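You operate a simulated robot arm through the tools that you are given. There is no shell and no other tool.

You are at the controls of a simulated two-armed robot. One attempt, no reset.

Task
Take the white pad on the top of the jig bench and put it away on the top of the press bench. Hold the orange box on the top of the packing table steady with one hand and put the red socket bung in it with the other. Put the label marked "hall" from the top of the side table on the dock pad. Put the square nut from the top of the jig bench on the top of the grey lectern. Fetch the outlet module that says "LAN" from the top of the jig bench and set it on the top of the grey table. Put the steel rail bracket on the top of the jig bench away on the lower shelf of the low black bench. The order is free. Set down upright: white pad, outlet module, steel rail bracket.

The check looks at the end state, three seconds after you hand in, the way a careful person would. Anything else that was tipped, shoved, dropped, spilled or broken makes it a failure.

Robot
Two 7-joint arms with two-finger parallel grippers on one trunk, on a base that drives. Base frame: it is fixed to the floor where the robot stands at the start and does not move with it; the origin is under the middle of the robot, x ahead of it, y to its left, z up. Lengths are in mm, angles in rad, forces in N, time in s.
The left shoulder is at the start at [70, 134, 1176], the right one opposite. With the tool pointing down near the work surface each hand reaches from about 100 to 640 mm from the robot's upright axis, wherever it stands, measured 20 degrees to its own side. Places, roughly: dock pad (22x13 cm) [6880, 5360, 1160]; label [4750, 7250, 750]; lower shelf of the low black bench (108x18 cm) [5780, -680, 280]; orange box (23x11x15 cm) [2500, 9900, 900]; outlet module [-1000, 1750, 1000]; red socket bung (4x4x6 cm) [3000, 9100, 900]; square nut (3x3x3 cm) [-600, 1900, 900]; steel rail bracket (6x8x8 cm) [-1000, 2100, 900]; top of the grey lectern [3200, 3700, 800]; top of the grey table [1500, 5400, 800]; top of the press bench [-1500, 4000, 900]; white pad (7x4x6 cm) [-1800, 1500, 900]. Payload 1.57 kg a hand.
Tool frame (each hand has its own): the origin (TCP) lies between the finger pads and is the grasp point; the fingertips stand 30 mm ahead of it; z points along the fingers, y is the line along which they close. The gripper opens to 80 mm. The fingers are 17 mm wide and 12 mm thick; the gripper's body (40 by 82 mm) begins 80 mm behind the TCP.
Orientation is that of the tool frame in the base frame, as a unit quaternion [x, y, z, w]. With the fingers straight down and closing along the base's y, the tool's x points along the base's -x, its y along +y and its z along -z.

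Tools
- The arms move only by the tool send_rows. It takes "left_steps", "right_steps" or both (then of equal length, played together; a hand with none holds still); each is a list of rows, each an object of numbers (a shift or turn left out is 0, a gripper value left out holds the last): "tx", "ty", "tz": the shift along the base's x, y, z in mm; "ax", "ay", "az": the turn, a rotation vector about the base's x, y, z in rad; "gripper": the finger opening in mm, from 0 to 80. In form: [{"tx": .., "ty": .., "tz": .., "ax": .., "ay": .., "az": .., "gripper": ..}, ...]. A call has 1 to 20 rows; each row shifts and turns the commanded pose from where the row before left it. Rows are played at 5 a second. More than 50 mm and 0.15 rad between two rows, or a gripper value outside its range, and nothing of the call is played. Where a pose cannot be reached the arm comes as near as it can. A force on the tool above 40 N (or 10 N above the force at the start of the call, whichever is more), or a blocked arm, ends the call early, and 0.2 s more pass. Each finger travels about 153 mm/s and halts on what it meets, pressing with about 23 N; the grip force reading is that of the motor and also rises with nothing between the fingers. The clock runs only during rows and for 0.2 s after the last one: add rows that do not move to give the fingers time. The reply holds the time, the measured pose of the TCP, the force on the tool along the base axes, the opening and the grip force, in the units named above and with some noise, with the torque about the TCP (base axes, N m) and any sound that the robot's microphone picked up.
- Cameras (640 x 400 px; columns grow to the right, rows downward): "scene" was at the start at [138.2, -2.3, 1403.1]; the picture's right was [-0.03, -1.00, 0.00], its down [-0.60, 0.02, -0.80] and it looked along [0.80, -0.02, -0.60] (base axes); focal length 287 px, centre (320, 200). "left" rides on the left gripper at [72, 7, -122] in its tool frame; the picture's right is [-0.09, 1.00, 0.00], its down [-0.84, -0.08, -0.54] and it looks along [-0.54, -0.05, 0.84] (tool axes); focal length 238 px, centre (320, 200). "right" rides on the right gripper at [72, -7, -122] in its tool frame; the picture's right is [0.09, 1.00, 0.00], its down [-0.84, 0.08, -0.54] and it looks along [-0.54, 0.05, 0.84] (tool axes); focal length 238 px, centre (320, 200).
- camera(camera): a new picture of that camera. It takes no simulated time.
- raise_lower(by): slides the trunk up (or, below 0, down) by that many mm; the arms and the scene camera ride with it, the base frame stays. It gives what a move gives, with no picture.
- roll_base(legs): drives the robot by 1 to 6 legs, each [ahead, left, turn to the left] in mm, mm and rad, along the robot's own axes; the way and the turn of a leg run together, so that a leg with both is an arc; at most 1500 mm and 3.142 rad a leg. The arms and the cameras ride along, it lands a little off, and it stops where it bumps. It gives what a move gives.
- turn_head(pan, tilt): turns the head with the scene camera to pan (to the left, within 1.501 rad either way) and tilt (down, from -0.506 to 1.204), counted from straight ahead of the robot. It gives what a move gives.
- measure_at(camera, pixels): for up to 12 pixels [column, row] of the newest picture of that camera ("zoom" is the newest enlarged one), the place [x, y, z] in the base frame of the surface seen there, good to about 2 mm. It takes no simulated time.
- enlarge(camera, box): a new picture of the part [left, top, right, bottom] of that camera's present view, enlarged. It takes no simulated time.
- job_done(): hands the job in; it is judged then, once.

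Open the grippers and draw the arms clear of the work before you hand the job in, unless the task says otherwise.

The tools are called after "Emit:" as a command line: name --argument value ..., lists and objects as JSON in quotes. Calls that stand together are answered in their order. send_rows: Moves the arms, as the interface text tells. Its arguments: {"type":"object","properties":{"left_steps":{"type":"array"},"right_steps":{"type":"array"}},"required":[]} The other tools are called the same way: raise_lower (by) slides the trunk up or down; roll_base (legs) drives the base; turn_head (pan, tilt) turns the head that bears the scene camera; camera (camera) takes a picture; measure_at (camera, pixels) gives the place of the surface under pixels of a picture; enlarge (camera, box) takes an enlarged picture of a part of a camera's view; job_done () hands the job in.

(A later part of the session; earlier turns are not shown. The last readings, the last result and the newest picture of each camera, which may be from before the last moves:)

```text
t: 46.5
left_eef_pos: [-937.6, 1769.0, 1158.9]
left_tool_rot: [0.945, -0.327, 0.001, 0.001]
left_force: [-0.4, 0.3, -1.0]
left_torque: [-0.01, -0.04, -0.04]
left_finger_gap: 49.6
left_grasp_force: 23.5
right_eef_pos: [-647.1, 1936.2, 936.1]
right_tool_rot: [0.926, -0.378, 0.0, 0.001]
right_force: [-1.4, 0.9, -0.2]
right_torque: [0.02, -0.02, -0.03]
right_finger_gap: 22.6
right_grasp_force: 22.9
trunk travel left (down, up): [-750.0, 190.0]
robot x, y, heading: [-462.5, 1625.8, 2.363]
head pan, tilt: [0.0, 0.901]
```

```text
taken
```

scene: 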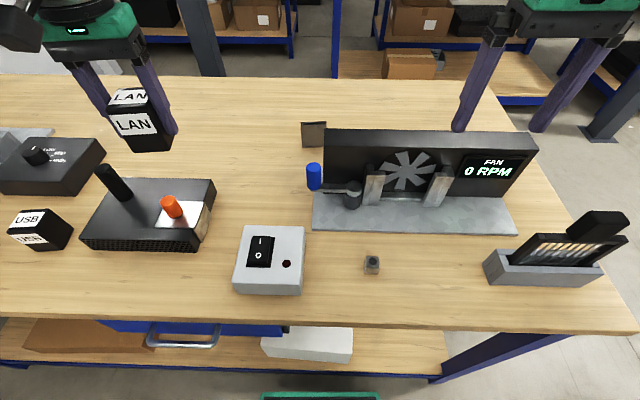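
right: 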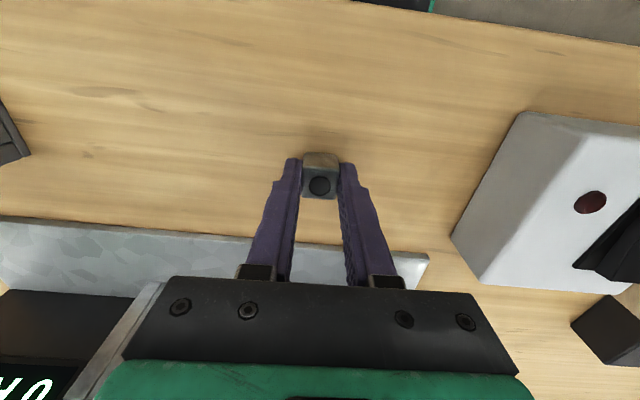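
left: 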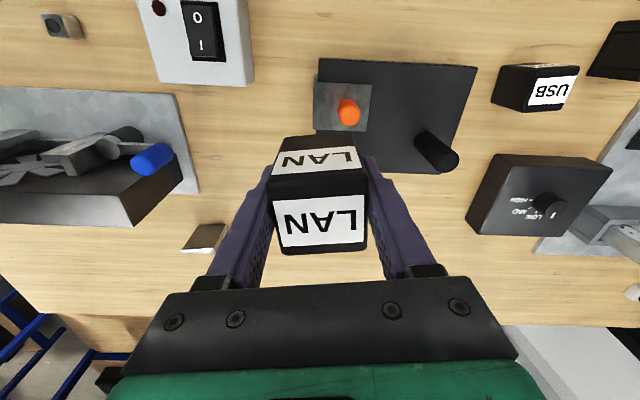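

Nut gripped at 22.6 mm. I lift it to travel height, then back away from the bench.

Emit:
send_rows --right_steps '[{"tz": 40}, {"tz": 45}, {"tz": 45}, {"tz": 45}, {"tz": 45}, {}]'

Emit:
roll_base --legs '[[-400, 0, 0], [0, 0, -1.3]]'

Emit:
turn_head --pan 0 --tilt 0.35

Emit:
camera --camera "scene"

Emit:
camera --camera "right"

```text
t: 47.9
left_eef_pos: [-937.7, 1770.6, 1158.4]
left_tool_rot: [0.945, -0.327, 0.001, 0.0]
left_force: [-0.2, -0.5, -2.1]
left_torque: [-0.01, -0.04, 0.02]
left_finger_gap: 49.5
left_grasp_force: 23.0
right_eef_pos: [-647.5, 1939.4, 1160.8]
right_tool_rot: [0.927, -0.375, 0.0, 0.0]
right_force: [-0.4, 0.4, -0.3]
right_torque: [-0.02, -0.01, 0.03]
right_finger_gap: 22.7
right_grasp_force: 22.8
trunk travel left (down, up): [-750.0, 190.0]
robot x, y, heading: [-461.6, 1627.1, 2.366]
head pan, tilt: [0.0, 0.901]
```

```text
t: 53.7
left_eef_pos: [-166.0, 1840.6, 1159.2]
left_tool_rot: [-0.557, 0.83, -0.002, -0.001]
left_force: [-0.6, 0.5, -1.2]
left_torque: [-0.02, 0.02, -0.03]
left_finger_gap: 49.4
left_grasp_force: 22.7
right_eef_pos: [77.4, 1608.5, 1159.5]
right_tool_rot: [-0.514, 0.858, -0.001, 0.0]
right_force: [0.3, 0.4, -0.1]
right_torque: [0.01, -0.02, -0.03]
right_finger_gap: 22.8
right_grasp_force: 23.0
trunk travel left (down, up): [-750.0, 190.0]
robot x, y, heading: [-167.8, 1345.7, 1.076]
head pan, tilt: [0.0, 0.901]
```

```text
t: 54.6
left_eef_pos: [-165.5, 1841.1, 1158.8]
left_tool_rot: [-0.557, 0.83, -0.001, -0.001]
left_force: [-1.3, 0.8, -1.1]
left_torque: [0.01, 0.03, 0.04]
left_finger_gap: 49.8
left_grasp_force: 23.2
right_eef_pos: [76.7, 1608.2, 1159.3]
right_tool_rot: [-0.513, 0.858, 0.0, 0.0]
right_force: [-0.7, 0.3, -0.2]
right_torque: [0.01, -0.02, -0.01]
right_finger_gap: 22.7
right_grasp_force: 23.4
trunk travel left (down, up): [-750.0, 190.0]
robot x, y, heading: [-170.7, 1342.8, 1.078]
head pan, tilt: [0.0, 0.351]
```

```text
taken
```

scene: 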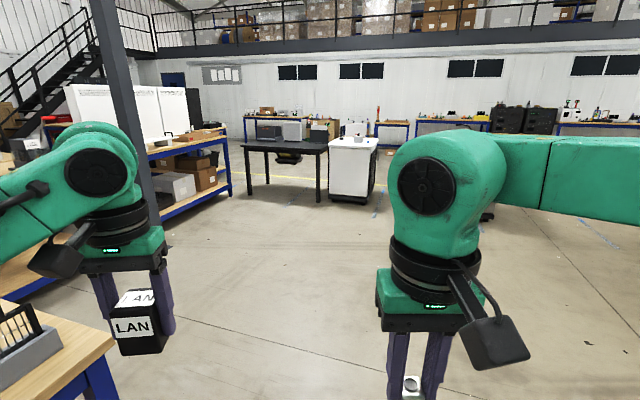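

```text
taken
```

right: 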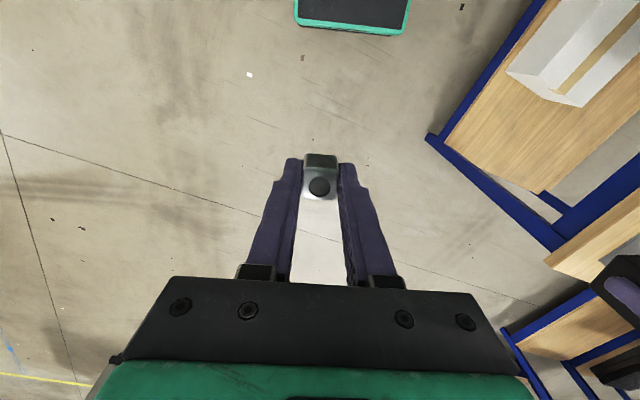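

Both parts are held. The dark table at (285,148) is around the stated grey-table place; I enlarge and measure it.

Emit:
enlarge --camera "scene" --box '[220, 90, 400, 210]'

Emit:
measure_at --camera "scene" --pixels '[[247, 146], [323, 150], [300, 146], [255, 143], [268, 188], [318, 202], [352, 145], [335, 200], [225, 190], [160, 220], [140, 200], [320, 133]]'

```text
3.33 times, centred on (310, 150) of scene
```

zoom: 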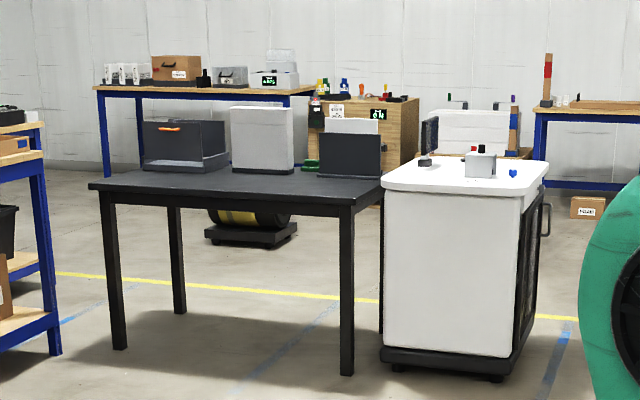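

```text
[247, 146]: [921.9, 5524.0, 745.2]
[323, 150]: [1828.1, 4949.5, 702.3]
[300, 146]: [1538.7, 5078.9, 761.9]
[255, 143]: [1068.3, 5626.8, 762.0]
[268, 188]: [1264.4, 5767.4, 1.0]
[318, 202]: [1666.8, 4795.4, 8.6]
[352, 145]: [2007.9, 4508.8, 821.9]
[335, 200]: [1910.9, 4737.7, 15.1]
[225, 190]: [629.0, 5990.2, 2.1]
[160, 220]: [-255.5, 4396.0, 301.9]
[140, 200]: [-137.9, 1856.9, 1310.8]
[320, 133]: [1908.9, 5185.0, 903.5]
```

The dark table top is at z≈762, its front edge from about (922,5524) to (1828,4950); this matches the grey table's place. I drive most of the way there.

Emit:
roll_base --legs '[[0, 0, 0.122], [1500, 0, 0], [1500, 0, 0], [300, 0, 0], [0, 0, -0.192]]'

Emit:
turn_head --pan 0 --tilt 0.6

Emit:
camera --camera "scene"

```text
t: 71.9
left_eef_pos: [949.8, 4918.3, 1158.0]
left_tool_rot: [-0.546, 0.838, -0.001, -0.001]
left_force: [0.4, 0.0, -1.0]
left_torque: [-0.03, -0.03, 0.03]
left_finger_gap: 49.6
left_grasp_force: 23.2
right_eef_pos: [1187.0, 4680.6, 1160.2]
right_tool_rot: [-0.501, 0.865, 0.0, 0.0]
right_force: [0.4, 0.4, 0.4]
right_torque: [0.02, -0.01, -0.04]
right_finger_gap: 22.7
right_grasp_force: 23.1
trunk travel left (down, up): [-750.0, 190.0]
robot x, y, heading: [931.3, 4417.8, 1.05]
head pan, tilt: [0.0, 0.351]
```

```text
t: 72.7
left_eef_pos: [949.9, 4917.6, 1160.0]
left_tool_rot: [-0.547, 0.837, 0.0, 0.0]
left_force: [-0.7, -0.1, -1.6]
left_torque: [-0.02, 0.0, -0.01]
left_finger_gap: 49.7
left_grasp_force: 23.1
right_eef_pos: [1186.6, 4681.0, 1160.5]
right_tool_rot: [-0.502, 0.865, 0.001, 0.001]
right_force: [0.3, 0.5, -0.6]
right_torque: [-0.01, -0.02, 0.02]
right_finger_gap: 22.5
right_grasp_force: 23.3
trunk travel left (down, up): [-750.0, 190.0]
robot x, y, heading: [929.4, 4420.6, 1.054]
head pan, tilt: [0.0, 0.6]
```

```text
taken
```

scene: 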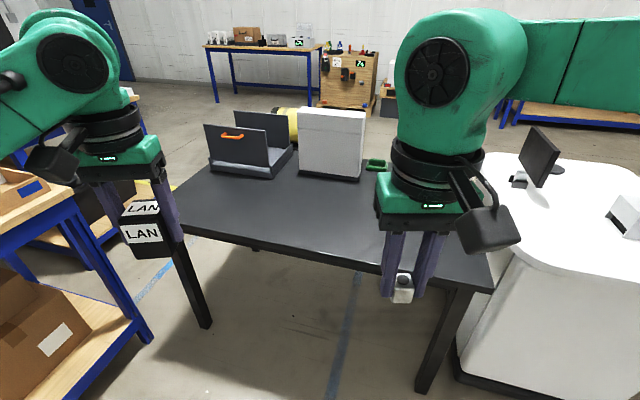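

The table is right ahead, a bench on my left. I measure table edges, items, and that bench's edge.

Emit:
measure_at --camera "scene" --pixels '[[180, 225], [330, 258], [485, 285], [250, 175], [330, 178], [280, 210], [60, 215], [150, 330], [300, 235], [220, 215], [470, 300], [500, 250]]'

```text
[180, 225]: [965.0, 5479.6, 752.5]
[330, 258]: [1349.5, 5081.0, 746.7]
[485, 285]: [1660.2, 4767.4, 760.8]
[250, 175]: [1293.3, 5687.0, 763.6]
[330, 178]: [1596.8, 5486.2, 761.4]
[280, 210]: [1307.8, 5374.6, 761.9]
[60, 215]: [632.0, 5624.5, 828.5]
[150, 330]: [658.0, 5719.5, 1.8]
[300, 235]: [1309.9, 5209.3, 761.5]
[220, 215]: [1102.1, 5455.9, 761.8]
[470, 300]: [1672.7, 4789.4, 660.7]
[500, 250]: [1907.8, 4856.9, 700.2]
```

The front edge runs at −45.7°, so I face heading 0.785 and stop ~350 mm from it, with the drop spot at about (1330,5310).

Emit:
roll_base --legs '[[0, 0, -0.269], [0, 197, 0], [405, 0, 0]]'

Emit:
turn_head --pan 0.2 --tilt 0.9

Emit:
camera --camera "scene"

Emit:
camera --camera "left"

```text
t: 77.3
left_eef_pos: [1236.1, 5313.8, 1159.6]
left_tool_rot: [-0.422, 0.907, -0.001, -0.001]
left_force: [-0.2, 0.1, 0.0]
left_torque: [0.0, -0.02, 0.02]
left_finger_gap: 49.6
left_grasp_force: 23.2
right_eef_pos: [1396.0, 5018.6, 1160.0]
right_tool_rot: [-0.373, 0.928, 0.0, 0.001]
right_force: [-0.3, 0.8, 0.2]
right_torque: [0.0, -0.05, 0.0]
right_finger_gap: 22.8
right_grasp_force: 22.8
trunk travel left (down, up): [-750.0, 190.0]
robot x, y, heading: [1078.1, 4844.1, 0.766]
head pan, tilt: [0.0, 0.6]
```

```text
t: 78.1
left_eef_pos: [1237.0, 5315.2, 1158.4]
left_tool_rot: [-0.422, 0.907, -0.001, 0.0]
left_force: [0.4, -0.2, -1.0]
left_torque: [0.0, 0.04, 0.01]
left_finger_gap: 49.7
left_grasp_force: 23.2
right_eef_pos: [1396.4, 5019.2, 1159.8]
right_tool_rot: [-0.372, 0.928, 0.0, 0.0]
right_force: [0.6, 0.7, 0.6]
right_torque: [0.0, 0.0, 0.02]
right_finger_gap: 22.5
right_grasp_force: 23.2
trunk travel left (down, up): [-750.0, 190.0]
robot x, y, heading: [1081.1, 4843.0, 0.768]
head pan, tilt: [0.201, 0.901]
```

```text
taken
```

scene: 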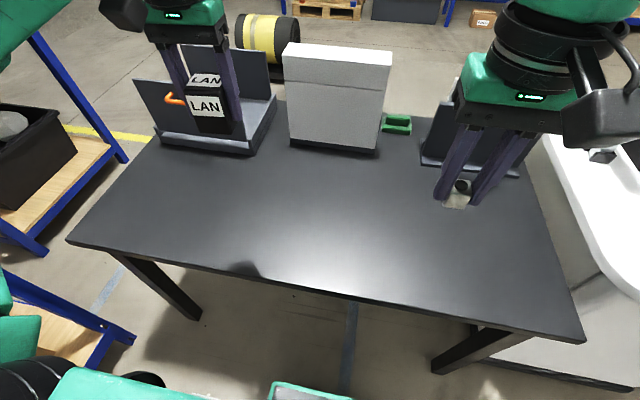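

```text
taken
```

left: 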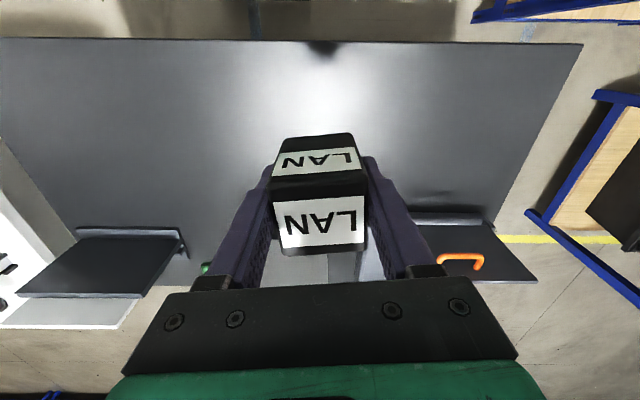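

The table's near half is empty. I lower the trunk 150 mm, move the module to about (1300,5330), and stay clear of the boxes at the back.

Emit:
raise_lower --by -150

Emit:
send_rows --left_steps '[{"tx": 32, "ty": 8}, {"tx": 31, "ty": 7}, {"tz": -45}, {"tz": -45}, {"tz": -45}, {}]'

Emit:
measure_at --camera "scene" --pixels '[[208, 145], [335, 145], [200, 235], [300, 200], [250, 200], [330, 300]]'

```text
t: 79.8
left_eef_pos: [1237.5, 5314.3, 1010.4]
left_tool_rot: [-0.422, 0.906, 0.0, 0.0]
left_force: [-0.2, 0.5, 0.1]
left_torque: [0.0, -0.01, 0.02]
left_finger_gap: 49.4
left_grasp_force: 22.7
right_eef_pos: [1397.3, 5020.1, 1009.2]
right_tool_rot: [-0.372, 0.928, 0.001, 0.0]
right_force: [0.8, -0.2, 0.1]
right_torque: [-0.03, -0.02, 0.01]
right_finger_gap: 22.6
right_grasp_force: 23.0
trunk travel left (down, up): [-600.0, 340.0]
robot x, y, heading: [1079.7, 4840.6, 0.762]
head pan, tilt: [0.201, 0.901]
```

```text
t: 81.2
left_eef_pos: [1300.7, 5328.6, 876.1]
left_tool_rot: [-0.421, 0.907, -0.001, 0.0]
left_force: [-0.1, -0.4, -0.5]
left_torque: [-0.01, 0.03, 0.0]
left_finger_gap: 49.7
left_grasp_force: 22.5
right_eef_pos: [1396.2, 5018.7, 1009.7]
right_tool_rot: [-0.372, 0.928, 0.001, 0.001]
right_force: [-0.3, -0.4, -0.6]
right_torque: [-0.01, -0.01, 0.03]
right_finger_gap: 22.6
right_grasp_force: 23.1
trunk travel left (down, up): [-600.0, 340.0]
robot x, y, heading: [1082.6, 4842.4, 0.77]
head pan, tilt: [0.201, 0.901]
```

```text
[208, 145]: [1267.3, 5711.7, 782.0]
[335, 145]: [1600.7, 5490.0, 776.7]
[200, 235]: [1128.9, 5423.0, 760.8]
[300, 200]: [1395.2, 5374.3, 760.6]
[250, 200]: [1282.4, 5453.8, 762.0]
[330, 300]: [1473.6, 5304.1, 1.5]
```

Table surface is z≈761.5, so contact should come at TCP z≈804.5. I lower gently, with small rows near contact.

Emit:
send_rows --left_steps '[{"tz": -35}, {"tz": -30}, {"tz": -3}, {"tz": -2}, {"tz": -1.5}, {}]'

Emit:
camera --camera "scene"

```text
t: 82.6
left_eef_pos: [1300.4, 5328.0, 805.5]
left_tool_rot: [-0.422, 0.907, 0.001, 0.002]
left_force: [0.9, 3.4, 9.4]
left_torque: [0.0, 0.15, -0.04]
left_finger_gap: 49.9
left_grasp_force: 23.2
right_eef_pos: [1395.8, 5019.5, 1010.7]
right_tool_rot: [-0.373, 0.928, 0.0, 0.001]
right_force: [0.1, -0.1, -0.4]
right_torque: [0.0, -0.01, 0.0]
right_finger_gap: 22.6
right_grasp_force: 22.9
trunk travel left (down, up): [-600.0, 340.0]
robot x, y, heading: [1081.6, 4842.8, 0.765]
head pan, tilt: [0.201, 0.901]
```

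```text
taken
```

scene: 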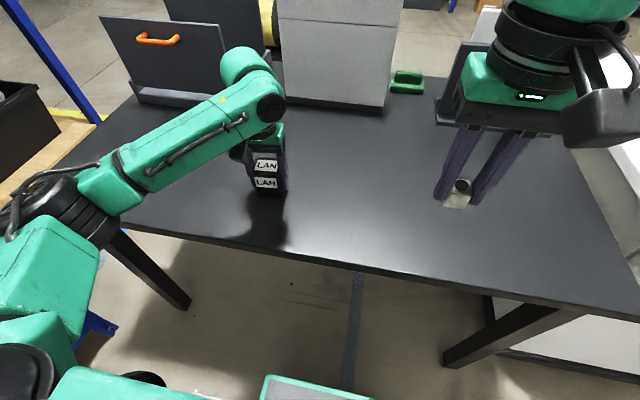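

The module has touched down (9.4 N up). I open the left hand and withdraw straight up.

Emit:
send_rows --left_steps '[{"tz": 0.5, "gripper": 56}, {"gripper": 64}, {"gripper": 70}, {}, {"tz": 25}, {"tz": 40}, {"tz": 45}, {"tz": 45}, {"tz": 45}, {}]'

Emit:
camera --camera "left"

Emit:
camera --camera "scene"

```text
t: 84.8
left_eef_pos: [1299.6, 5328.7, 1002.7]
left_tool_rot: [-0.422, 0.907, -0.001, 0.0]
left_force: [0.7, -0.5, -0.4]
left_torque: [-0.02, 0.0, -0.04]
left_finger_gap: 70.0
left_grasp_force: 0.0
right_eef_pos: [1397.2, 5019.6, 1010.4]
right_tool_rot: [-0.373, 0.928, 0.0, 0.0]
right_force: [0.2, -0.4, 0.2]
right_torque: [0.01, -0.01, 0.02]
right_finger_gap: 22.3
right_grasp_force: 22.9
trunk travel left (down, up): [-600.0, 340.0]
robot x, y, heading: [1082.3, 4844.8, 0.764]
head pan, tilt: [0.201, 0.901]
```

```text
taken
```

left: 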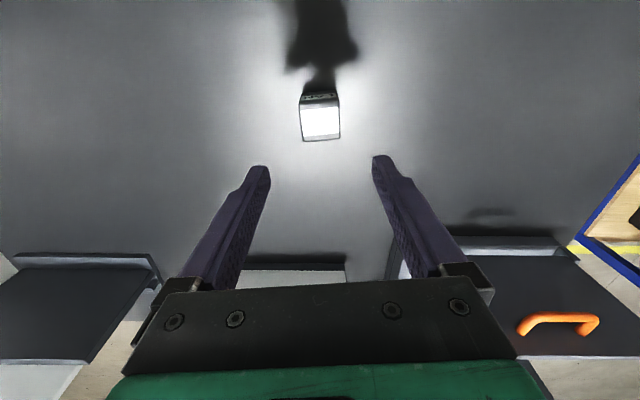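

```text
taken
```

scene: 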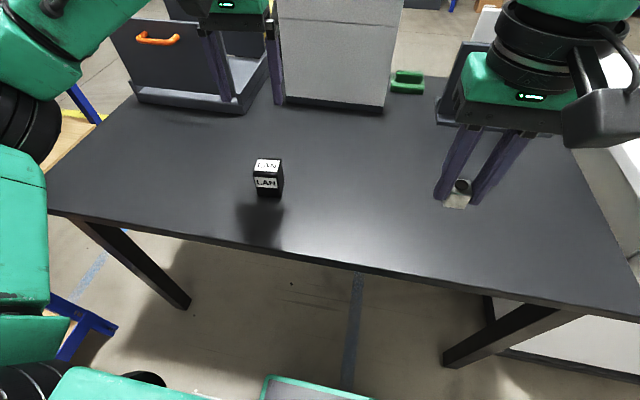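

LAN module stands upright on the table. I raise the trunk, back off, and drive toward the lectern with the nut.

Emit:
raise_lower --by 150

Emit:
roll_base --legs '[[-450, 0, 0], [0, 0, -1.43], [1500, 0, 0]]'

Emit:
turn_head --pan 0.3 --tilt 0.45

Emit:
camera --camera "scene"

```text
t: 86.6
left_eef_pos: [1299.1, 5329.0, 1152.2]
left_tool_rot: [-0.421, 0.907, -0.001, -0.001]
left_force: [0.2, -0.5, 0.2]
left_torque: [-0.03, -0.02, 0.01]
left_finger_gap: 69.8
left_grasp_force: 0.0
right_eef_pos: [1396.8, 5019.4, 1160.4]
right_tool_rot: [-0.373, 0.928, 0.001, 0.0]
right_force: [-0.3, 0.3, -0.2]
right_torque: [-0.01, 0.01, 0.0]
right_finger_gap: 22.7
right_grasp_force: 22.8
trunk travel left (down, up): [-750.0, 190.0]
robot x, y, heading: [1076.0, 4847.0, 0.762]
head pan, tilt: [0.201, 0.901]
```

```text
t: 99.8
left_eef_pos: [2421.1, 3454.4, 1153.1]
left_tool_rot: [0.283, 0.959, 0.0, 0.0]
left_force: [-0.3, -0.2, 0.4]
left_torque: [0.01, 0.01, -0.02]
left_finger_gap: 70.1
left_grasp_force: 0.0
right_eef_pos: [2126.5, 3316.6, 1159.1]
right_tool_rot: [0.332, 0.943, -0.001, 0.0]
right_force: [0.4, -0.7, -0.3]
right_torque: [0.0, -0.02, -0.03]
right_finger_gap: 22.8
right_grasp_force: 23.5
trunk travel left (down, up): [-750.0, 190.0]
robot x, y, heading: [1916.0, 3607.6, -0.681]
head pan, tilt: [0.201, 0.901]
```

```text
t: 100.7
left_eef_pos: [2421.6, 3451.4, 1152.6]
left_tool_rot: [0.282, 0.959, 0.0, 0.0]
left_force: [-0.4, -0.4, 0.8]
left_torque: [-0.02, 0.0, 0.01]
left_finger_gap: 69.6
left_grasp_force: 0.2
right_eef_pos: [2127.2, 3317.1, 1159.8]
right_tool_rot: [0.333, 0.943, 0.0, -0.001]
right_force: [0.6, 0.2, -0.1]
right_torque: [0.0, 0.01, 0.0]
right_finger_gap: 22.6
right_grasp_force: 22.6
trunk travel left (down, up): [-750.0, 190.0]
robot x, y, heading: [1912.9, 3609.7, -0.683]
head pan, tilt: [0.3, 0.45]
```

```text
taken
```

scene: 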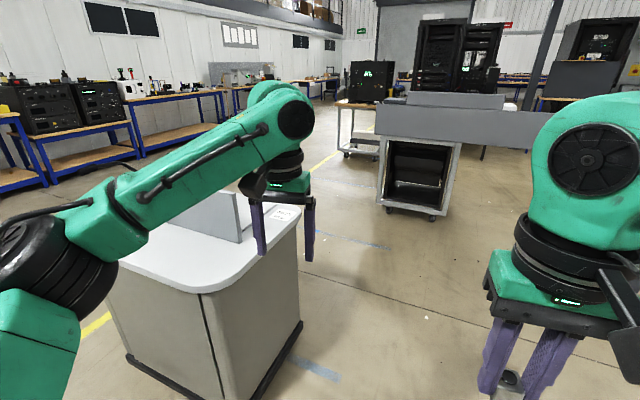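

The lectern is ahead-left with a grey slanted plate on its top. I measure its top and base edges.

Emit:
measure_at --camera "scene" --pixels '[[200, 288], [135, 265], [235, 275], [270, 245], [150, 250], [215, 240], [290, 205], [195, 395], [240, 225], [190, 265], [300, 320]]'

Emit:
enlarge --camera "scene" --box '[100, 160, 340, 310]'

```text
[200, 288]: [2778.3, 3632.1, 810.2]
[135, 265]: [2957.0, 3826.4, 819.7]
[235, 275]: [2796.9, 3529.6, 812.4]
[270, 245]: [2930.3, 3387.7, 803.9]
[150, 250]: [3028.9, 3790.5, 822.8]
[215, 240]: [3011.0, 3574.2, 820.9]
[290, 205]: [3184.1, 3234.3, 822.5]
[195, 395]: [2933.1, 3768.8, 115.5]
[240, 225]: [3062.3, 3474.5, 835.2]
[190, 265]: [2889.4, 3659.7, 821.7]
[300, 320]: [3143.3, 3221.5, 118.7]
```

```text
2.67 times, centred on (220, 235) of scene
```

zoom: 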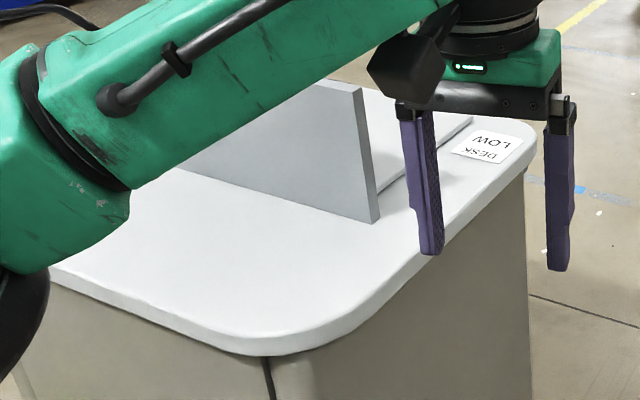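

Lectern top is z≈822 with a free strip near its corner; the drop spot will be (2940,3600), 130 mm from both edges. I turn to face the nearer side and sidestep into place.

Emit:
roll_base --legs '[[0, 0, 1.433], [0, -578, 0], [240, 0, 0]]'

Emit:
turn_head --pan -0.1 --tilt 0.9

Emit:
camera --camera "scene"

```text
t: 108.9
left_eef_pos: [2720.8, 3816.8, 1153.5]
left_tool_rot: [-0.412, 0.911, 0.0, 0.002]
left_force: [-1.0, -0.4, 0.0]
left_torque: [-0.01, 0.01, 0.01]
left_finger_gap: 70.0
left_grasp_force: 0.0
right_eef_pos: [2811.9, 3505.2, 1160.4]
right_tool_rot: [-0.365, 0.931, 0.0, 0.0]
right_force: [-0.5, -0.9, -0.9]
right_torque: [-0.01, -0.01, -0.02]
right_finger_gap: 22.8
right_grasp_force: 22.7
trunk travel left (down, up): [-750.0, 190.0]
robot x, y, heading: [2493.5, 3336.6, 0.747]
head pan, tilt: [0.3, 0.45]
```

```text
t: 109.8
left_eef_pos: [2722.5, 3817.5, 1154.1]
left_tool_rot: [-0.413, 0.911, 0.0, 0.0]
left_force: [0.2, 0.4, 0.0]
left_torque: [-0.01, 0.01, 0.02]
left_finger_gap: 69.9
left_grasp_force: 0.1
right_eef_pos: [2812.4, 3507.4, 1161.1]
right_tool_rot: [-0.364, 0.931, 0.001, 0.0]
right_force: [0.0, 0.5, 0.0]
right_torque: [0.03, 0.03, 0.0]
right_finger_gap: 22.8
right_grasp_force: 23.0
trunk travel left (down, up): [-750.0, 190.0]
robot x, y, heading: [2489.6, 3338.2, 0.745]
head pan, tilt: [-0.099, 0.901]
```

```text
taken
```

scene: 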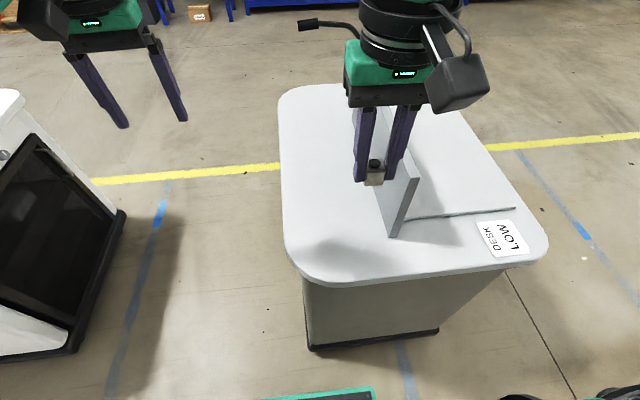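

I see the top with the upright plate at (395,200). I measure candidate spots left of it.

Emit:
measure_at --camera "scene" --pixels '[[330, 220], [340, 200], [395, 235], [360, 195], [415, 180], [300, 260], [310, 190], [285, 200], [340, 280]]'

```text
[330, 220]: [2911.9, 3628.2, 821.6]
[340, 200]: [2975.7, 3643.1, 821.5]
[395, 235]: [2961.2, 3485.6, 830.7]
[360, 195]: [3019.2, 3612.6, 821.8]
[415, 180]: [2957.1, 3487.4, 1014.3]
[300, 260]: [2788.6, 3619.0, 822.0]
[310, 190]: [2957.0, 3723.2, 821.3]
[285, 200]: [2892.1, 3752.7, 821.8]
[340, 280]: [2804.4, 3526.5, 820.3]
```

I'll set the nut at (2925,3630), over 100 mm from edges and ~130 mm from the plate. Moving above it, then lowering the trunk a bit.

Emit:
send_rows --right_steps '[{"tx": 28.2, "ty": 30.7}, {"tx": 28.2, "ty": 30.7}, {"tx": 28.1, "ty": 30.6}, {"tx": 28.1, "ty": 30.6}, {}]'

Emit:
raise_lower --by -80

Emit:
send_rows --right_steps '[{"tz": -45}, {"tz": -45}, {"tz": -45}, {"tz": -40}, {"tz": -30}, {}]'

Emit:
camera --camera "scene"

Emit:
camera --camera "right"

```text
t: 111.0
left_eef_pos: [2722.5, 3819.0, 1152.8]
left_tool_rot: [-0.413, 0.911, -0.001, -0.001]
left_force: [0.4, 0.0, 0.2]
left_torque: [0.02, 0.02, 0.02]
left_finger_gap: 70.0
left_grasp_force: 0.0
right_eef_pos: [2879.3, 3562.9, 1159.2]
right_tool_rot: [-0.365, 0.931, 0.001, -0.001]
right_force: [0.0, -0.7, -0.4]
right_torque: [-0.05, 0.0, 0.0]
right_finger_gap: 22.5
right_grasp_force: 23.3
right hand out of reach, approached as far as the arm can: row 2, 3, 4
trunk travel left (down, up): [-750.0, 190.0]
robot x, y, heading: [2491.3, 3337.3, 0.746]
head pan, tilt: [-0.099, 0.901]
```

```text
t: 112.2
left_eef_pos: [2722.0, 3817.2, 1073.8]
left_tool_rot: [-0.412, 0.911, 0.001, 0.0]
left_force: [0.3, 0.1, -0.7]
left_torque: [0.02, -0.01, -0.03]
left_finger_gap: 70.0
left_grasp_force: 0.0
right_eef_pos: [2877.0, 3562.1, 1080.6]
right_tool_rot: [-0.364, 0.931, 0.002, 0.001]
right_force: [-0.2, -0.1, 0.6]
right_torque: [0.04, 0.0, 0.0]
right_finger_gap: 22.6
right_grasp_force: 23.3
trunk travel left (down, up): [-670.0, 270.0]
robot x, y, heading: [2490.7, 3339.0, 0.742]
head pan, tilt: [-0.099, 0.901]
```

```text
t: 113.6
left_eef_pos: [2722.3, 3818.6, 1074.4]
left_tool_rot: [-0.413, 0.911, 0.0, 0.0]
left_force: [0.3, -0.6, 0.1]
left_torque: [-0.03, 0.0, 0.03]
left_finger_gap: 69.9
left_grasp_force: 0.0
right_eef_pos: [2879.0, 3562.7, 875.7]
right_tool_rot: [-0.365, 0.931, 0.001, 0.001]
right_force: [0.5, 0.3, -0.4]
right_torque: [0.02, 0.0, 0.03]
right_finger_gap: 22.6
right_grasp_force: 22.8
trunk travel left (down, up): [-670.0, 270.0]
robot x, y, heading: [2491.9, 3335.6, 0.745]
head pan, tilt: [-0.099, 0.901]
```

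```text
taken
```

scene: 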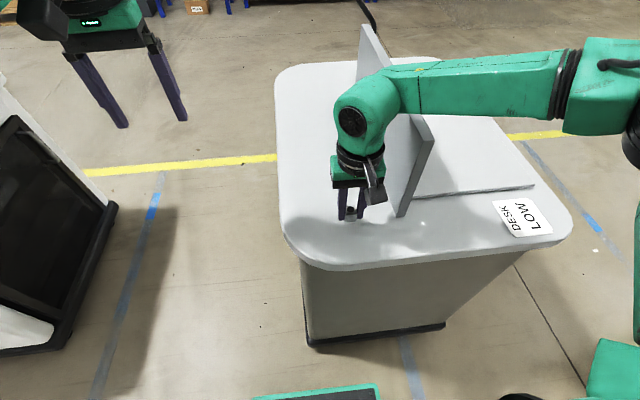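

```text
taken
```

right: 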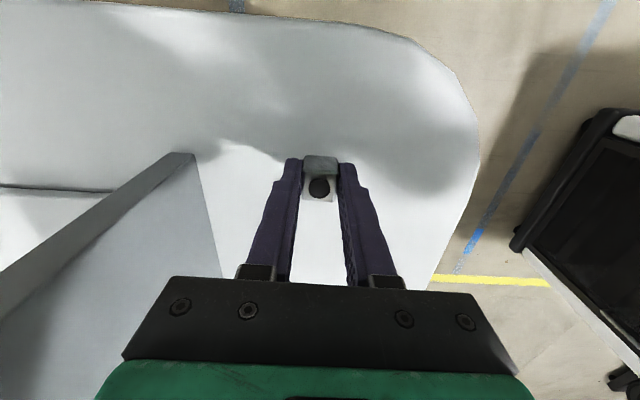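

The nut is ~20 mm above the top, clear of the plate. I shift it slightly inward and lower until contact.

Emit:
send_rows --right_steps '[{"tx": 10, "ty": 35}, {"tz": -14}, {"tz": -3}, {"tz": -1.5}, {"tz": -1.5}, {}]'

```text
t: 115.0
left_eef_pos: [2720.5, 3817.4, 1074.3]
left_tool_rot: [-0.412, 0.911, 0.0, 0.0]
left_force: [0.2, -1.4, 0.6]
left_torque: [0.0, 0.02, 0.0]
left_finger_gap: 69.8
left_grasp_force: 0.1
right_eef_pos: [2889.6, 3565.8, 866.0]
right_tool_rot: [-0.364, 0.931, 0.002, 0.001]
right_force: [0.4, 0.3, 0.0]
right_torque: [-0.02, 0.03, 0.07]
right_finger_gap: 22.9
right_grasp_force: 22.7
right hand out of reach, approached as far as the arm can: row 1, 2
trunk travel left (down, up): [-670.0, 270.0]
robot x, y, heading: [2492.0, 3337.1, 0.741]
head pan, tilt: [-0.099, 0.901]
```

It can't go further left, but this spot (2890,3566) is fine. I lower the remaining ~10 mm to contact.

Emit:
send_rows --right_steps '[{"tz": -5}, {"tz": -2}, {"tz": -1.5}, {"tz": -1.5}, {}]'

```text
t: 116.2
left_eef_pos: [2722.1, 3818.9, 1071.7]
left_tool_rot: [-0.412, 0.911, 0.001, 0.0]
left_force: [-0.2, -0.5, -0.4]
left_torque: [-0.01, 0.01, -0.01]
left_finger_gap: 70.0
left_grasp_force: 0.0
right_eef_pos: [2890.2, 3562.2, 856.6]
right_tool_rot: [-0.364, 0.931, 0.001, 0.001]
right_force: [0.1, -0.7, -0.5]
right_torque: [-0.01, 0.01, -0.01]
right_finger_gap: 22.3
right_grasp_force: 23.0
right hand out of reach, approached as far as the arm can: row 1
trunk travel left (down, up): [-670.0, 270.0]
robot x, y, heading: [2487.3, 3338.9, 0.748]
head pan, tilt: [-0.099, 0.901]
```

No contact force yet; I lower in 1 mm rows.

Emit:
send_rows --right_steps '[{"tz": -1}, {"tz": -1}, {"tz": -0.5}, {}]'

```text
t: 117.2
left_eef_pos: [2719.8, 3818.2, 1073.9]
left_tool_rot: [-0.412, 0.911, -0.001, 0.001]
left_force: [0.0, 0.0, 0.2]
left_torque: [-0.04, -0.02, 0.01]
left_finger_gap: 70.1
left_grasp_force: 0.0
right_eef_pos: [2890.2, 3561.4, 857.5]
right_tool_rot: [-0.364, 0.931, 0.001, 0.001]
right_force: [2.1, 1.4, 7.5]
right_torque: [0.02, -0.02, -0.03]
right_finger_gap: 22.8
right_grasp_force: 22.9
trunk travel left (down, up): [-670.0, 270.0]
robot x, y, heading: [2488.0, 3337.7, 0.746]
head pan, tilt: [-0.099, 0.901]
```

Contact at 7.5 N. I release the nut and rise.

Emit:
send_rows --right_steps '[{"tz": 0.5, "gripper": 30}, {"gripper": 40}, {"gripper": 46}, {}, {"tz": 20}, {"tz": 40}, {"tz": 45}, {"tz": 45}, {"tz": 45}, {}]'

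Emit:
camera --camera "right"

Emit:
camera --camera "scene"

```text
t: 119.4
left_eef_pos: [2722.3, 3818.0, 1074.2]
left_tool_rot: [-0.412, 0.911, 0.0, -0.001]
left_force: [0.1, -0.5, 0.5]
left_torque: [-0.03, 0.01, 0.0]
left_finger_gap: 69.9
left_grasp_force: 0.1
right_eef_pos: [2891.2, 3562.2, 1051.0]
right_tool_rot: [-0.364, 0.931, 0.0, 0.0]
right_force: [0.8, 0.1, 0.5]
right_torque: [0.0, -0.02, 0.01]
right_finger_gap: 46.0
right_grasp_force: 0.0
trunk travel left (down, up): [-670.0, 270.0]
robot x, y, heading: [2492.0, 3336.6, 0.743]
head pan, tilt: [-0.099, 0.901]
```

```text
taken
```

right: 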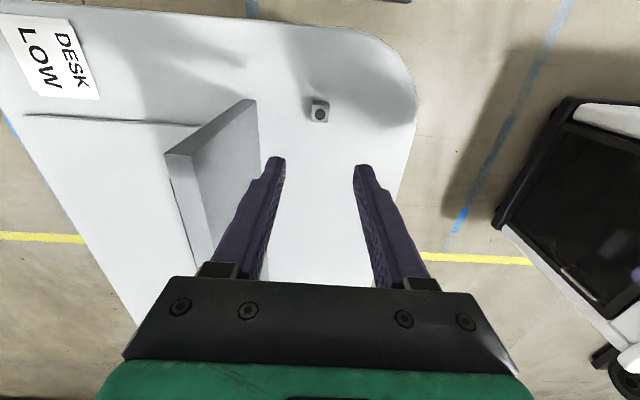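

```text
taken
```

scene: 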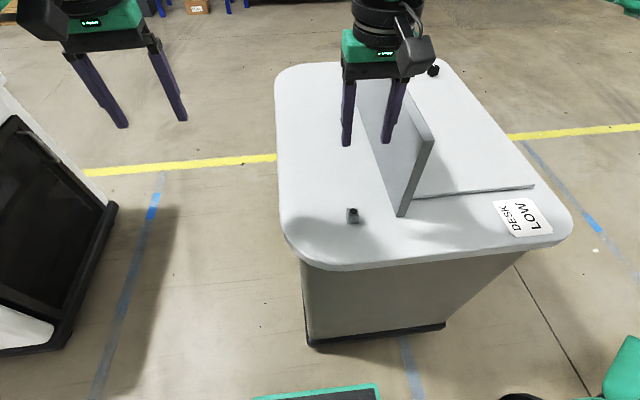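

Nut is on the lectern at (352,215). I raise the trunk, back off, and look for the side table.

Emit:
raise_lower --by 130

Emit:
roll_base --legs '[[-400, 0, 0]]'

Emit:
turn_head --pan 0.2 --tilt 0.25

Emit:
camera --camera "scene"

Emit:
turn_head --pan -0.7 --tilt 0.25

Emit:
camera --camera "scene"

```text
t: 120.9
left_eef_pos: [2721.8, 3819.2, 1203.2]
left_tool_rot: [-0.412, 0.911, 0.0, 0.0]
left_force: [0.5, 0.8, 0.0]
left_torque: [0.0, 0.0, 0.0]
left_finger_gap: 69.8
left_grasp_force: 0.1
right_eef_pos: [2889.8, 3561.5, 1181.9]
right_tool_rot: [-0.364, 0.931, 0.002, 0.001]
right_force: [-0.2, 0.9, 0.2]
right_torque: [0.0, -0.03, -0.01]
right_finger_gap: 46.0
right_grasp_force: 0.1
trunk travel left (down, up): [-800.0, 140.0]
robot x, y, heading: [2494.2, 3337.2, 0.75]
head pan, tilt: [-0.099, 0.901]
```

```text
t: 123.4
left_eef_pos: [2435.1, 3551.8, 1202.9]
left_tool_rot: [-0.411, 0.911, -0.001, -0.001]
left_force: [0.4, 0.8, 0.0]
left_torque: [-0.02, -0.01, 0.01]
left_finger_gap: 70.0
left_grasp_force: 0.0
right_eef_pos: [2602.9, 3295.1, 1180.0]
right_tool_rot: [-0.362, 0.932, 0.0, 0.0]
right_force: [0.5, 0.6, -1.2]
right_torque: [-0.03, -0.01, -0.03]
right_finger_gap: 46.2
right_grasp_force: 0.1
trunk travel left (down, up): [-800.0, 140.0]
robot x, y, heading: [2203.9, 3074.5, 0.738]
head pan, tilt: [-0.099, 0.901]
```

```text
t: 124.4
left_eef_pos: [2434.4, 3551.2, 1203.4]
left_tool_rot: [-0.412, 0.911, 0.0, 0.0]
left_force: [1.1, -0.2, -0.5]
left_torque: [-0.05, 0.0, 0.02]
left_finger_gap: 70.0
left_grasp_force: 0.1
right_eef_pos: [2602.8, 3293.5, 1182.0]
right_tool_rot: [-0.363, 0.932, 0.001, 0.001]
right_force: [-0.2, 0.1, -0.1]
right_torque: [-0.01, 0.01, 0.02]
right_finger_gap: 45.8
right_grasp_force: 0.1
trunk travel left (down, up): [-800.0, 140.0]
robot x, y, heading: [2202.6, 3076.2, 0.742]
head pan, tilt: [0.201, 0.25]
```

```text
taken
```

scene: 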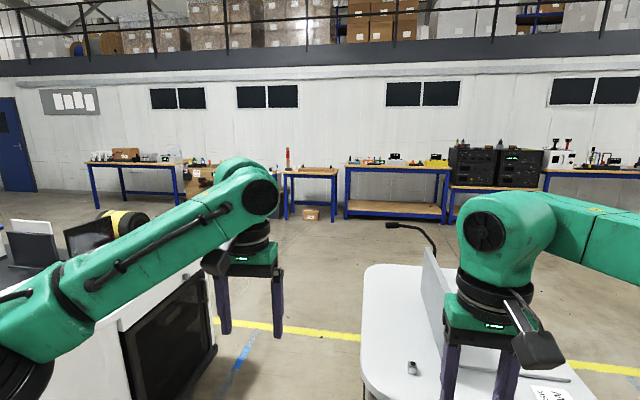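

```text
t: 125.6
left_eef_pos: [2433.6, 3552.1, 1203.4]
left_tool_rot: [-0.411, 0.912, 0.001, 0.0]
left_force: [-1.3, -0.8, -0.3]
left_torque: [0.04, 0.0, -0.01]
left_finger_gap: 70.1
left_grasp_force: 0.1
right_eef_pos: [2601.8, 3294.0, 1181.0]
right_tool_rot: [-0.362, 0.932, 0.001, 0.001]
right_force: [-0.4, -0.7, 0.0]
right_torque: [0.01, 0.02, 0.02]
right_finger_gap: 45.9
right_grasp_force: 0.2
trunk travel left (down, up): [-800.0, 140.0]
robot x, y, heading: [2199.4, 3071.0, 0.74]
head pan, tilt: [-0.7, 0.25]
```

```text
taken
```

scene: 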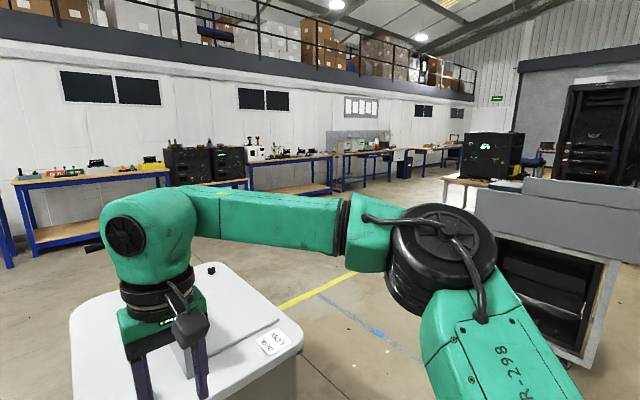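

Benches line the far wall. I measure several of them to find which is the side table at about (4750,7250).

Emit:
measure_at --camera "scene" --pixels '[[100, 178], [190, 165], [300, 158], [360, 150], [425, 148], [490, 150], [465, 182], [550, 200], [540, 240], [350, 132], [250, 152], [600, 150]]'

Emit:
enlarge --camera "scene" --box '[0, 110, 260, 250]'

Emit:
enlarge --camera "scene" --box '[230, 100, 490, 220]'

```text
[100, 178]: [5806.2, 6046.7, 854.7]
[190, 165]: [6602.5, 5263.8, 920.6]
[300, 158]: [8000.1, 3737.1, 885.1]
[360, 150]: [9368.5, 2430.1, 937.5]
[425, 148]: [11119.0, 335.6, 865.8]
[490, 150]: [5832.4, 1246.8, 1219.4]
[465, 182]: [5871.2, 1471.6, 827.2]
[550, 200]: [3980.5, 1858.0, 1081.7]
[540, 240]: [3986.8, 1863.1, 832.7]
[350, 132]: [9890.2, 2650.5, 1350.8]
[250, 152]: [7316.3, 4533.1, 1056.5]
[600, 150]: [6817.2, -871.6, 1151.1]
```

```text
2.46 times, centred on (130, 180) of scene
```

zoom: 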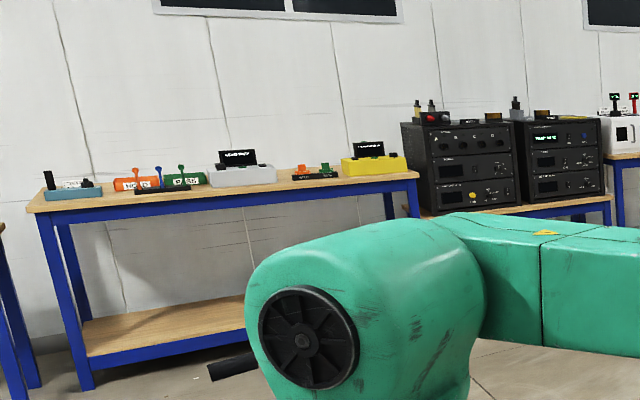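

```text
2.46 times, centred on (360, 160) of scene
```

zoom: 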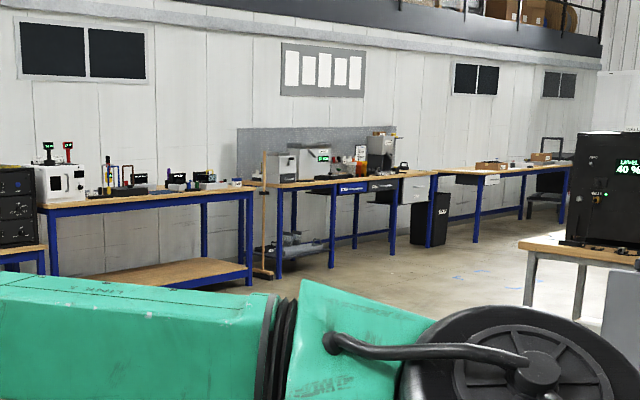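

The wall runs diagonally; the dock pad must be atop the black machine near (6600,5260), and the side table further left along the wall. I check the gap between the white cabinet and the lectern.

Emit:
turn_head --pan 0.35 --tilt 0.6

Emit:
camera --camera "scene"

```text
t: 126.9
left_eef_pos: [2433.9, 3551.4, 1203.1]
left_tool_rot: [-0.411, 0.912, 0.0, 0.0]
left_force: [0.9, -0.8, -0.3]
left_torque: [-0.01, -0.01, 0.0]
left_finger_gap: 70.1
left_grasp_force: 0.2
right_eef_pos: [2601.4, 3294.3, 1181.1]
right_tool_rot: [-0.363, 0.932, 0.001, 0.001]
right_force: [-0.8, 0.4, 0.5]
right_torque: [0.03, -0.02, 0.02]
right_finger_gap: 46.0
right_grasp_force: 0.1
trunk travel left (down, up): [-800.0, 140.0]
robot x, y, heading: [2203.1, 3070.2, 0.741]
head pan, tilt: [0.351, 0.6]
```

```text
taken
```

scene: 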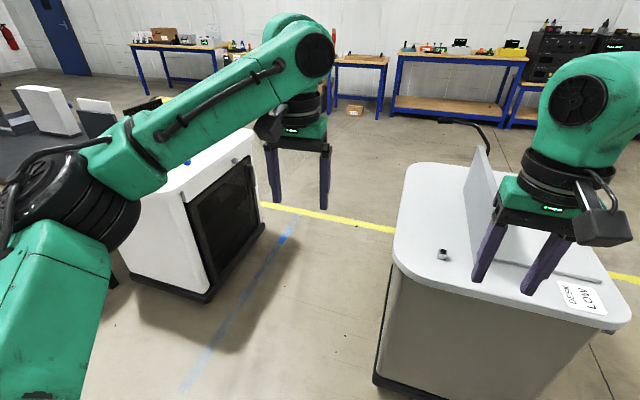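

Emit:
measure_at --camera "scene" --pixels '[[205, 303], [265, 228], [258, 160], [390, 245], [375, 380], [430, 165], [285, 300], [360, 62], [450, 80], [350, 210], [330, 68]]'

Emit:
enlarge --camera "scene" --box '[320, 30, 420, 130]'

```text
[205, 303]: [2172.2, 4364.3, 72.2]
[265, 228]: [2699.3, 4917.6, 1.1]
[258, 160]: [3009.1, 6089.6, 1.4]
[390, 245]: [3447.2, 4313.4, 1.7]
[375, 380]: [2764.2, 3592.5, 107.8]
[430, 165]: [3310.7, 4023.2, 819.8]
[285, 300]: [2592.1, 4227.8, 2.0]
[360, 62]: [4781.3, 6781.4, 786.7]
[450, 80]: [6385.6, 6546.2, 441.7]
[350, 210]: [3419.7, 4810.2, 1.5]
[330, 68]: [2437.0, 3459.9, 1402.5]
```

```text
4.00 times, centred on (370, 80) of scene
```

zoom: 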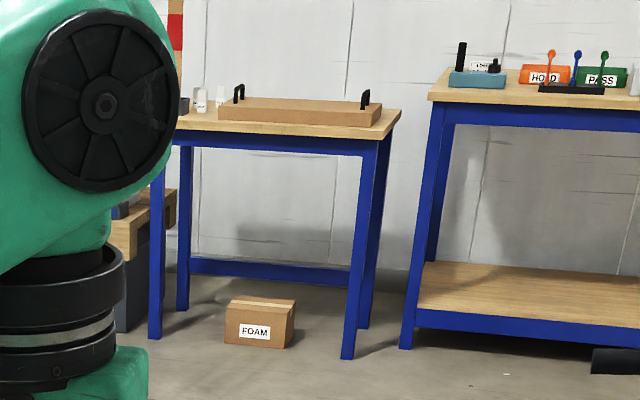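

The gap is ~957 mm wide — enough along its midline, with the arms above the cabinet tops. The table with white tags at its left end (zoom 200,100) fits the side table. I sidestep to the midline and drive through.

Emit:
roll_base --legs '[[0, 480, 0], [1500, 0, 0], [1200, 0, 0], [0, 0, 0.35]]'

Emit:
turn_head --pan 0.0 --tilt 0.35

Emit:
camera --camera "scene"

```text
t: 143.4
left_eef_pos: [3823.7, 5805.8, 1203.7]
left_tool_rot: [-0.575, 0.818, 0.0, 0.0]
left_force: [0.3, -0.3, -1.2]
left_torque: [0.01, 0.05, 0.02]
left_finger_gap: 69.7
left_grasp_force: 0.1
right_eef_pos: [4075.2, 5629.5, 1182.2]
right_tool_rot: [-0.531, 0.847, 0.0, 0.0]
right_force: [0.1, -0.1, -0.9]
right_torque: [0.02, 0.03, 0.01]
right_finger_gap: 45.9
right_grasp_force: 0.1
trunk travel left (down, up): [-800.0, 140.0]
robot x, y, heading: [3787.3, 5274.5, 1.127]
head pan, tilt: [0.351, 0.6]
```

```text
t: 144.2
left_eef_pos: [3821.9, 5805.6, 1203.3]
left_tool_rot: [-0.576, 0.817, -0.001, 0.0]
left_force: [-0.4, 0.1, 1.3]
left_torque: [-0.03, 0.0, 0.04]
left_finger_gap: 70.0
left_grasp_force: 0.0
right_eef_pos: [4074.3, 5628.1, 1180.8]
right_tool_rot: [-0.531, 0.847, 0.002, 0.0]
right_force: [0.6, -0.9, 0.5]
right_torque: [0.01, -0.01, 0.03]
right_finger_gap: 46.0
right_grasp_force: 0.1
trunk travel left (down, up): [-800.0, 140.0]
robot x, y, heading: [3788.6, 5276.2, 1.124]
head pan, tilt: [0.0, 0.351]
```

```text
taken
```

scene: 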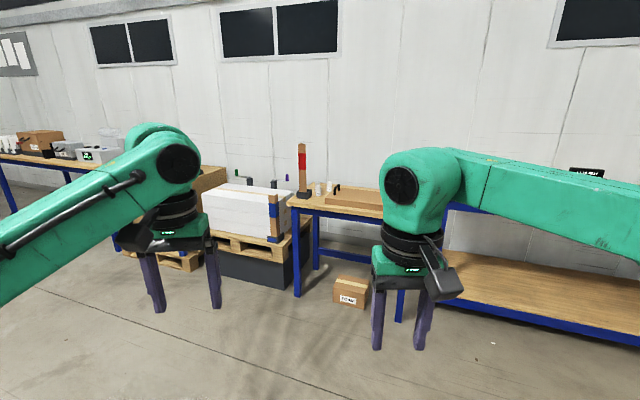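

Side table is at (340,205) with small things at (318–335,187). I zoom in and measure.

Emit:
enlarge --camera "scene" --box '[280, 130, 400, 230]'

Emit:
measure_at --camera "scene" --pixels '[[293, 212], [350, 213], [310, 185], [360, 198], [240, 215], [297, 295], [400, 320], [440, 260], [295, 175]]'

```text
4.00 times, centred on (340, 180) of scene
```

zoom: 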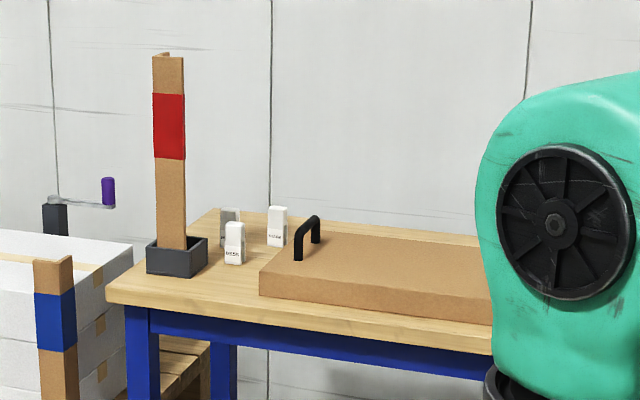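

```text
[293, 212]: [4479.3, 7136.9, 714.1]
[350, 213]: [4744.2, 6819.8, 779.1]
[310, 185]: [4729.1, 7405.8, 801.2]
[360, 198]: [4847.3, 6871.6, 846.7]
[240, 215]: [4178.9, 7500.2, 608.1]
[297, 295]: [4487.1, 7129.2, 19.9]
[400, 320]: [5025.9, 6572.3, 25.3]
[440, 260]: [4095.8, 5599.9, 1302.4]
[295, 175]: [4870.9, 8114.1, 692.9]
```

The table's front edge runs from (4479,7137) to (5026,6572), top ~787. I drive to a spot in front of its left end and face it.

Emit:
roll_base --legs '[[0, 321, 0], [1300, 0, 0], [0, 0, -0.354]]'

Emit:
turn_head --pan 0.0 --tilt 0.6

Emit:
camera --camera "scene"

```text
t: 153.6
left_eef_pos: [4271.2, 7086.0, 1203.3]
left_tool_rot: [-0.429, 0.903, -0.001, 0.001]
left_force: [-0.4, -0.4, 0.0]
left_torque: [0.0, -0.02, -0.03]
left_finger_gap: 70.0
left_grasp_force: 0.1
right_eef_pos: [4449.2, 6835.6, 1182.0]
right_tool_rot: [-0.381, 0.924, 0.001, 0.0]
right_force: [0.2, -0.5, 0.3]
right_torque: [0.01, -0.02, 0.06]
right_finger_gap: 45.9
right_grasp_force: 0.1
trunk travel left (down, up): [-800.0, 140.0]
robot x, y, heading: [4058.8, 6597.1, 0.781]
head pan, tilt: [0.0, 0.351]
```

```text
t: 154.3
left_eef_pos: [4271.9, 7085.0, 1203.6]
left_tool_rot: [-0.429, 0.903, 0.0, -0.001]
left_force: [0.0, -0.1, -0.4]
left_torque: [0.0, -0.02, -0.02]
left_finger_gap: 70.1
left_grasp_force: 0.0
right_eef_pos: [4450.2, 6834.0, 1180.8]
right_tool_rot: [-0.381, 0.924, 0.0, 0.001]
right_force: [-0.1, -0.6, 0.9]
right_torque: [0.0, 0.03, -0.01]
right_finger_gap: 46.2
right_grasp_force: 0.1
trunk travel left (down, up): [-800.0, 140.0]
robot x, y, heading: [4061.8, 6595.1, 0.78]
head pan, tilt: [0.0, 0.6]
```

```text
taken
```

scene: 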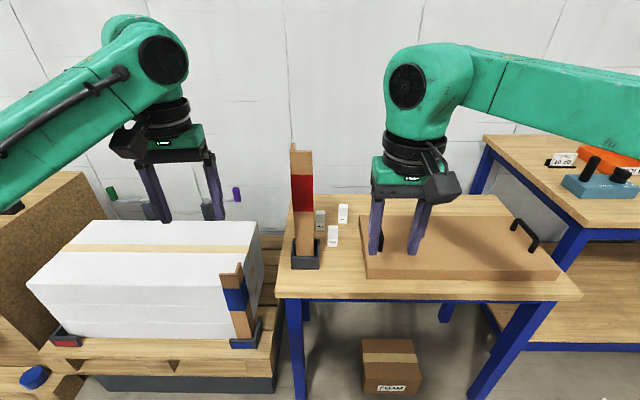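

Emit:
enlarge --camera "scene" --box '[285, 190, 365, 260]'

Emit:
measure_at --camera "scene" --pixels '[[333, 226], [343, 206], [321, 212], [333, 245], [305, 145], [305, 262], [365, 240], [275, 300], [240, 268], [340, 296], [300, 390], [220, 380]]'

```text
5.71 times, centred on (325, 225) of scene
```

zoom: 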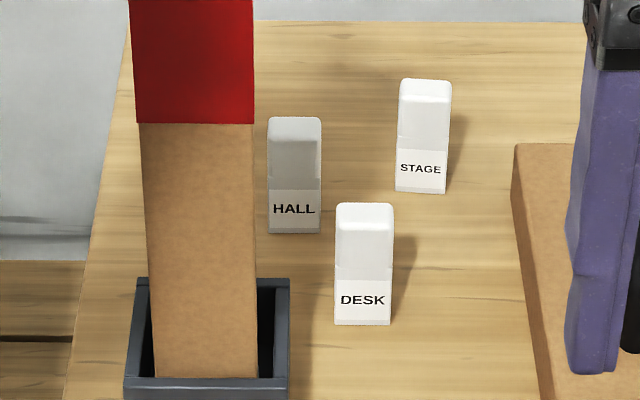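

```text
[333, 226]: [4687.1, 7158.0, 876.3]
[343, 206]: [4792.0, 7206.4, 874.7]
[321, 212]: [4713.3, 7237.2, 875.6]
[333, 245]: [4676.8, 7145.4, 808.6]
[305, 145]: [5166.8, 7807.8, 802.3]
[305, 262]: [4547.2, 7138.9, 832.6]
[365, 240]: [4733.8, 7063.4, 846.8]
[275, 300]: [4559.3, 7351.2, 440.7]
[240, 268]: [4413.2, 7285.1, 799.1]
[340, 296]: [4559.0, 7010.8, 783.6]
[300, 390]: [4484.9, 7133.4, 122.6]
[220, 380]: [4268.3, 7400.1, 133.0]
```

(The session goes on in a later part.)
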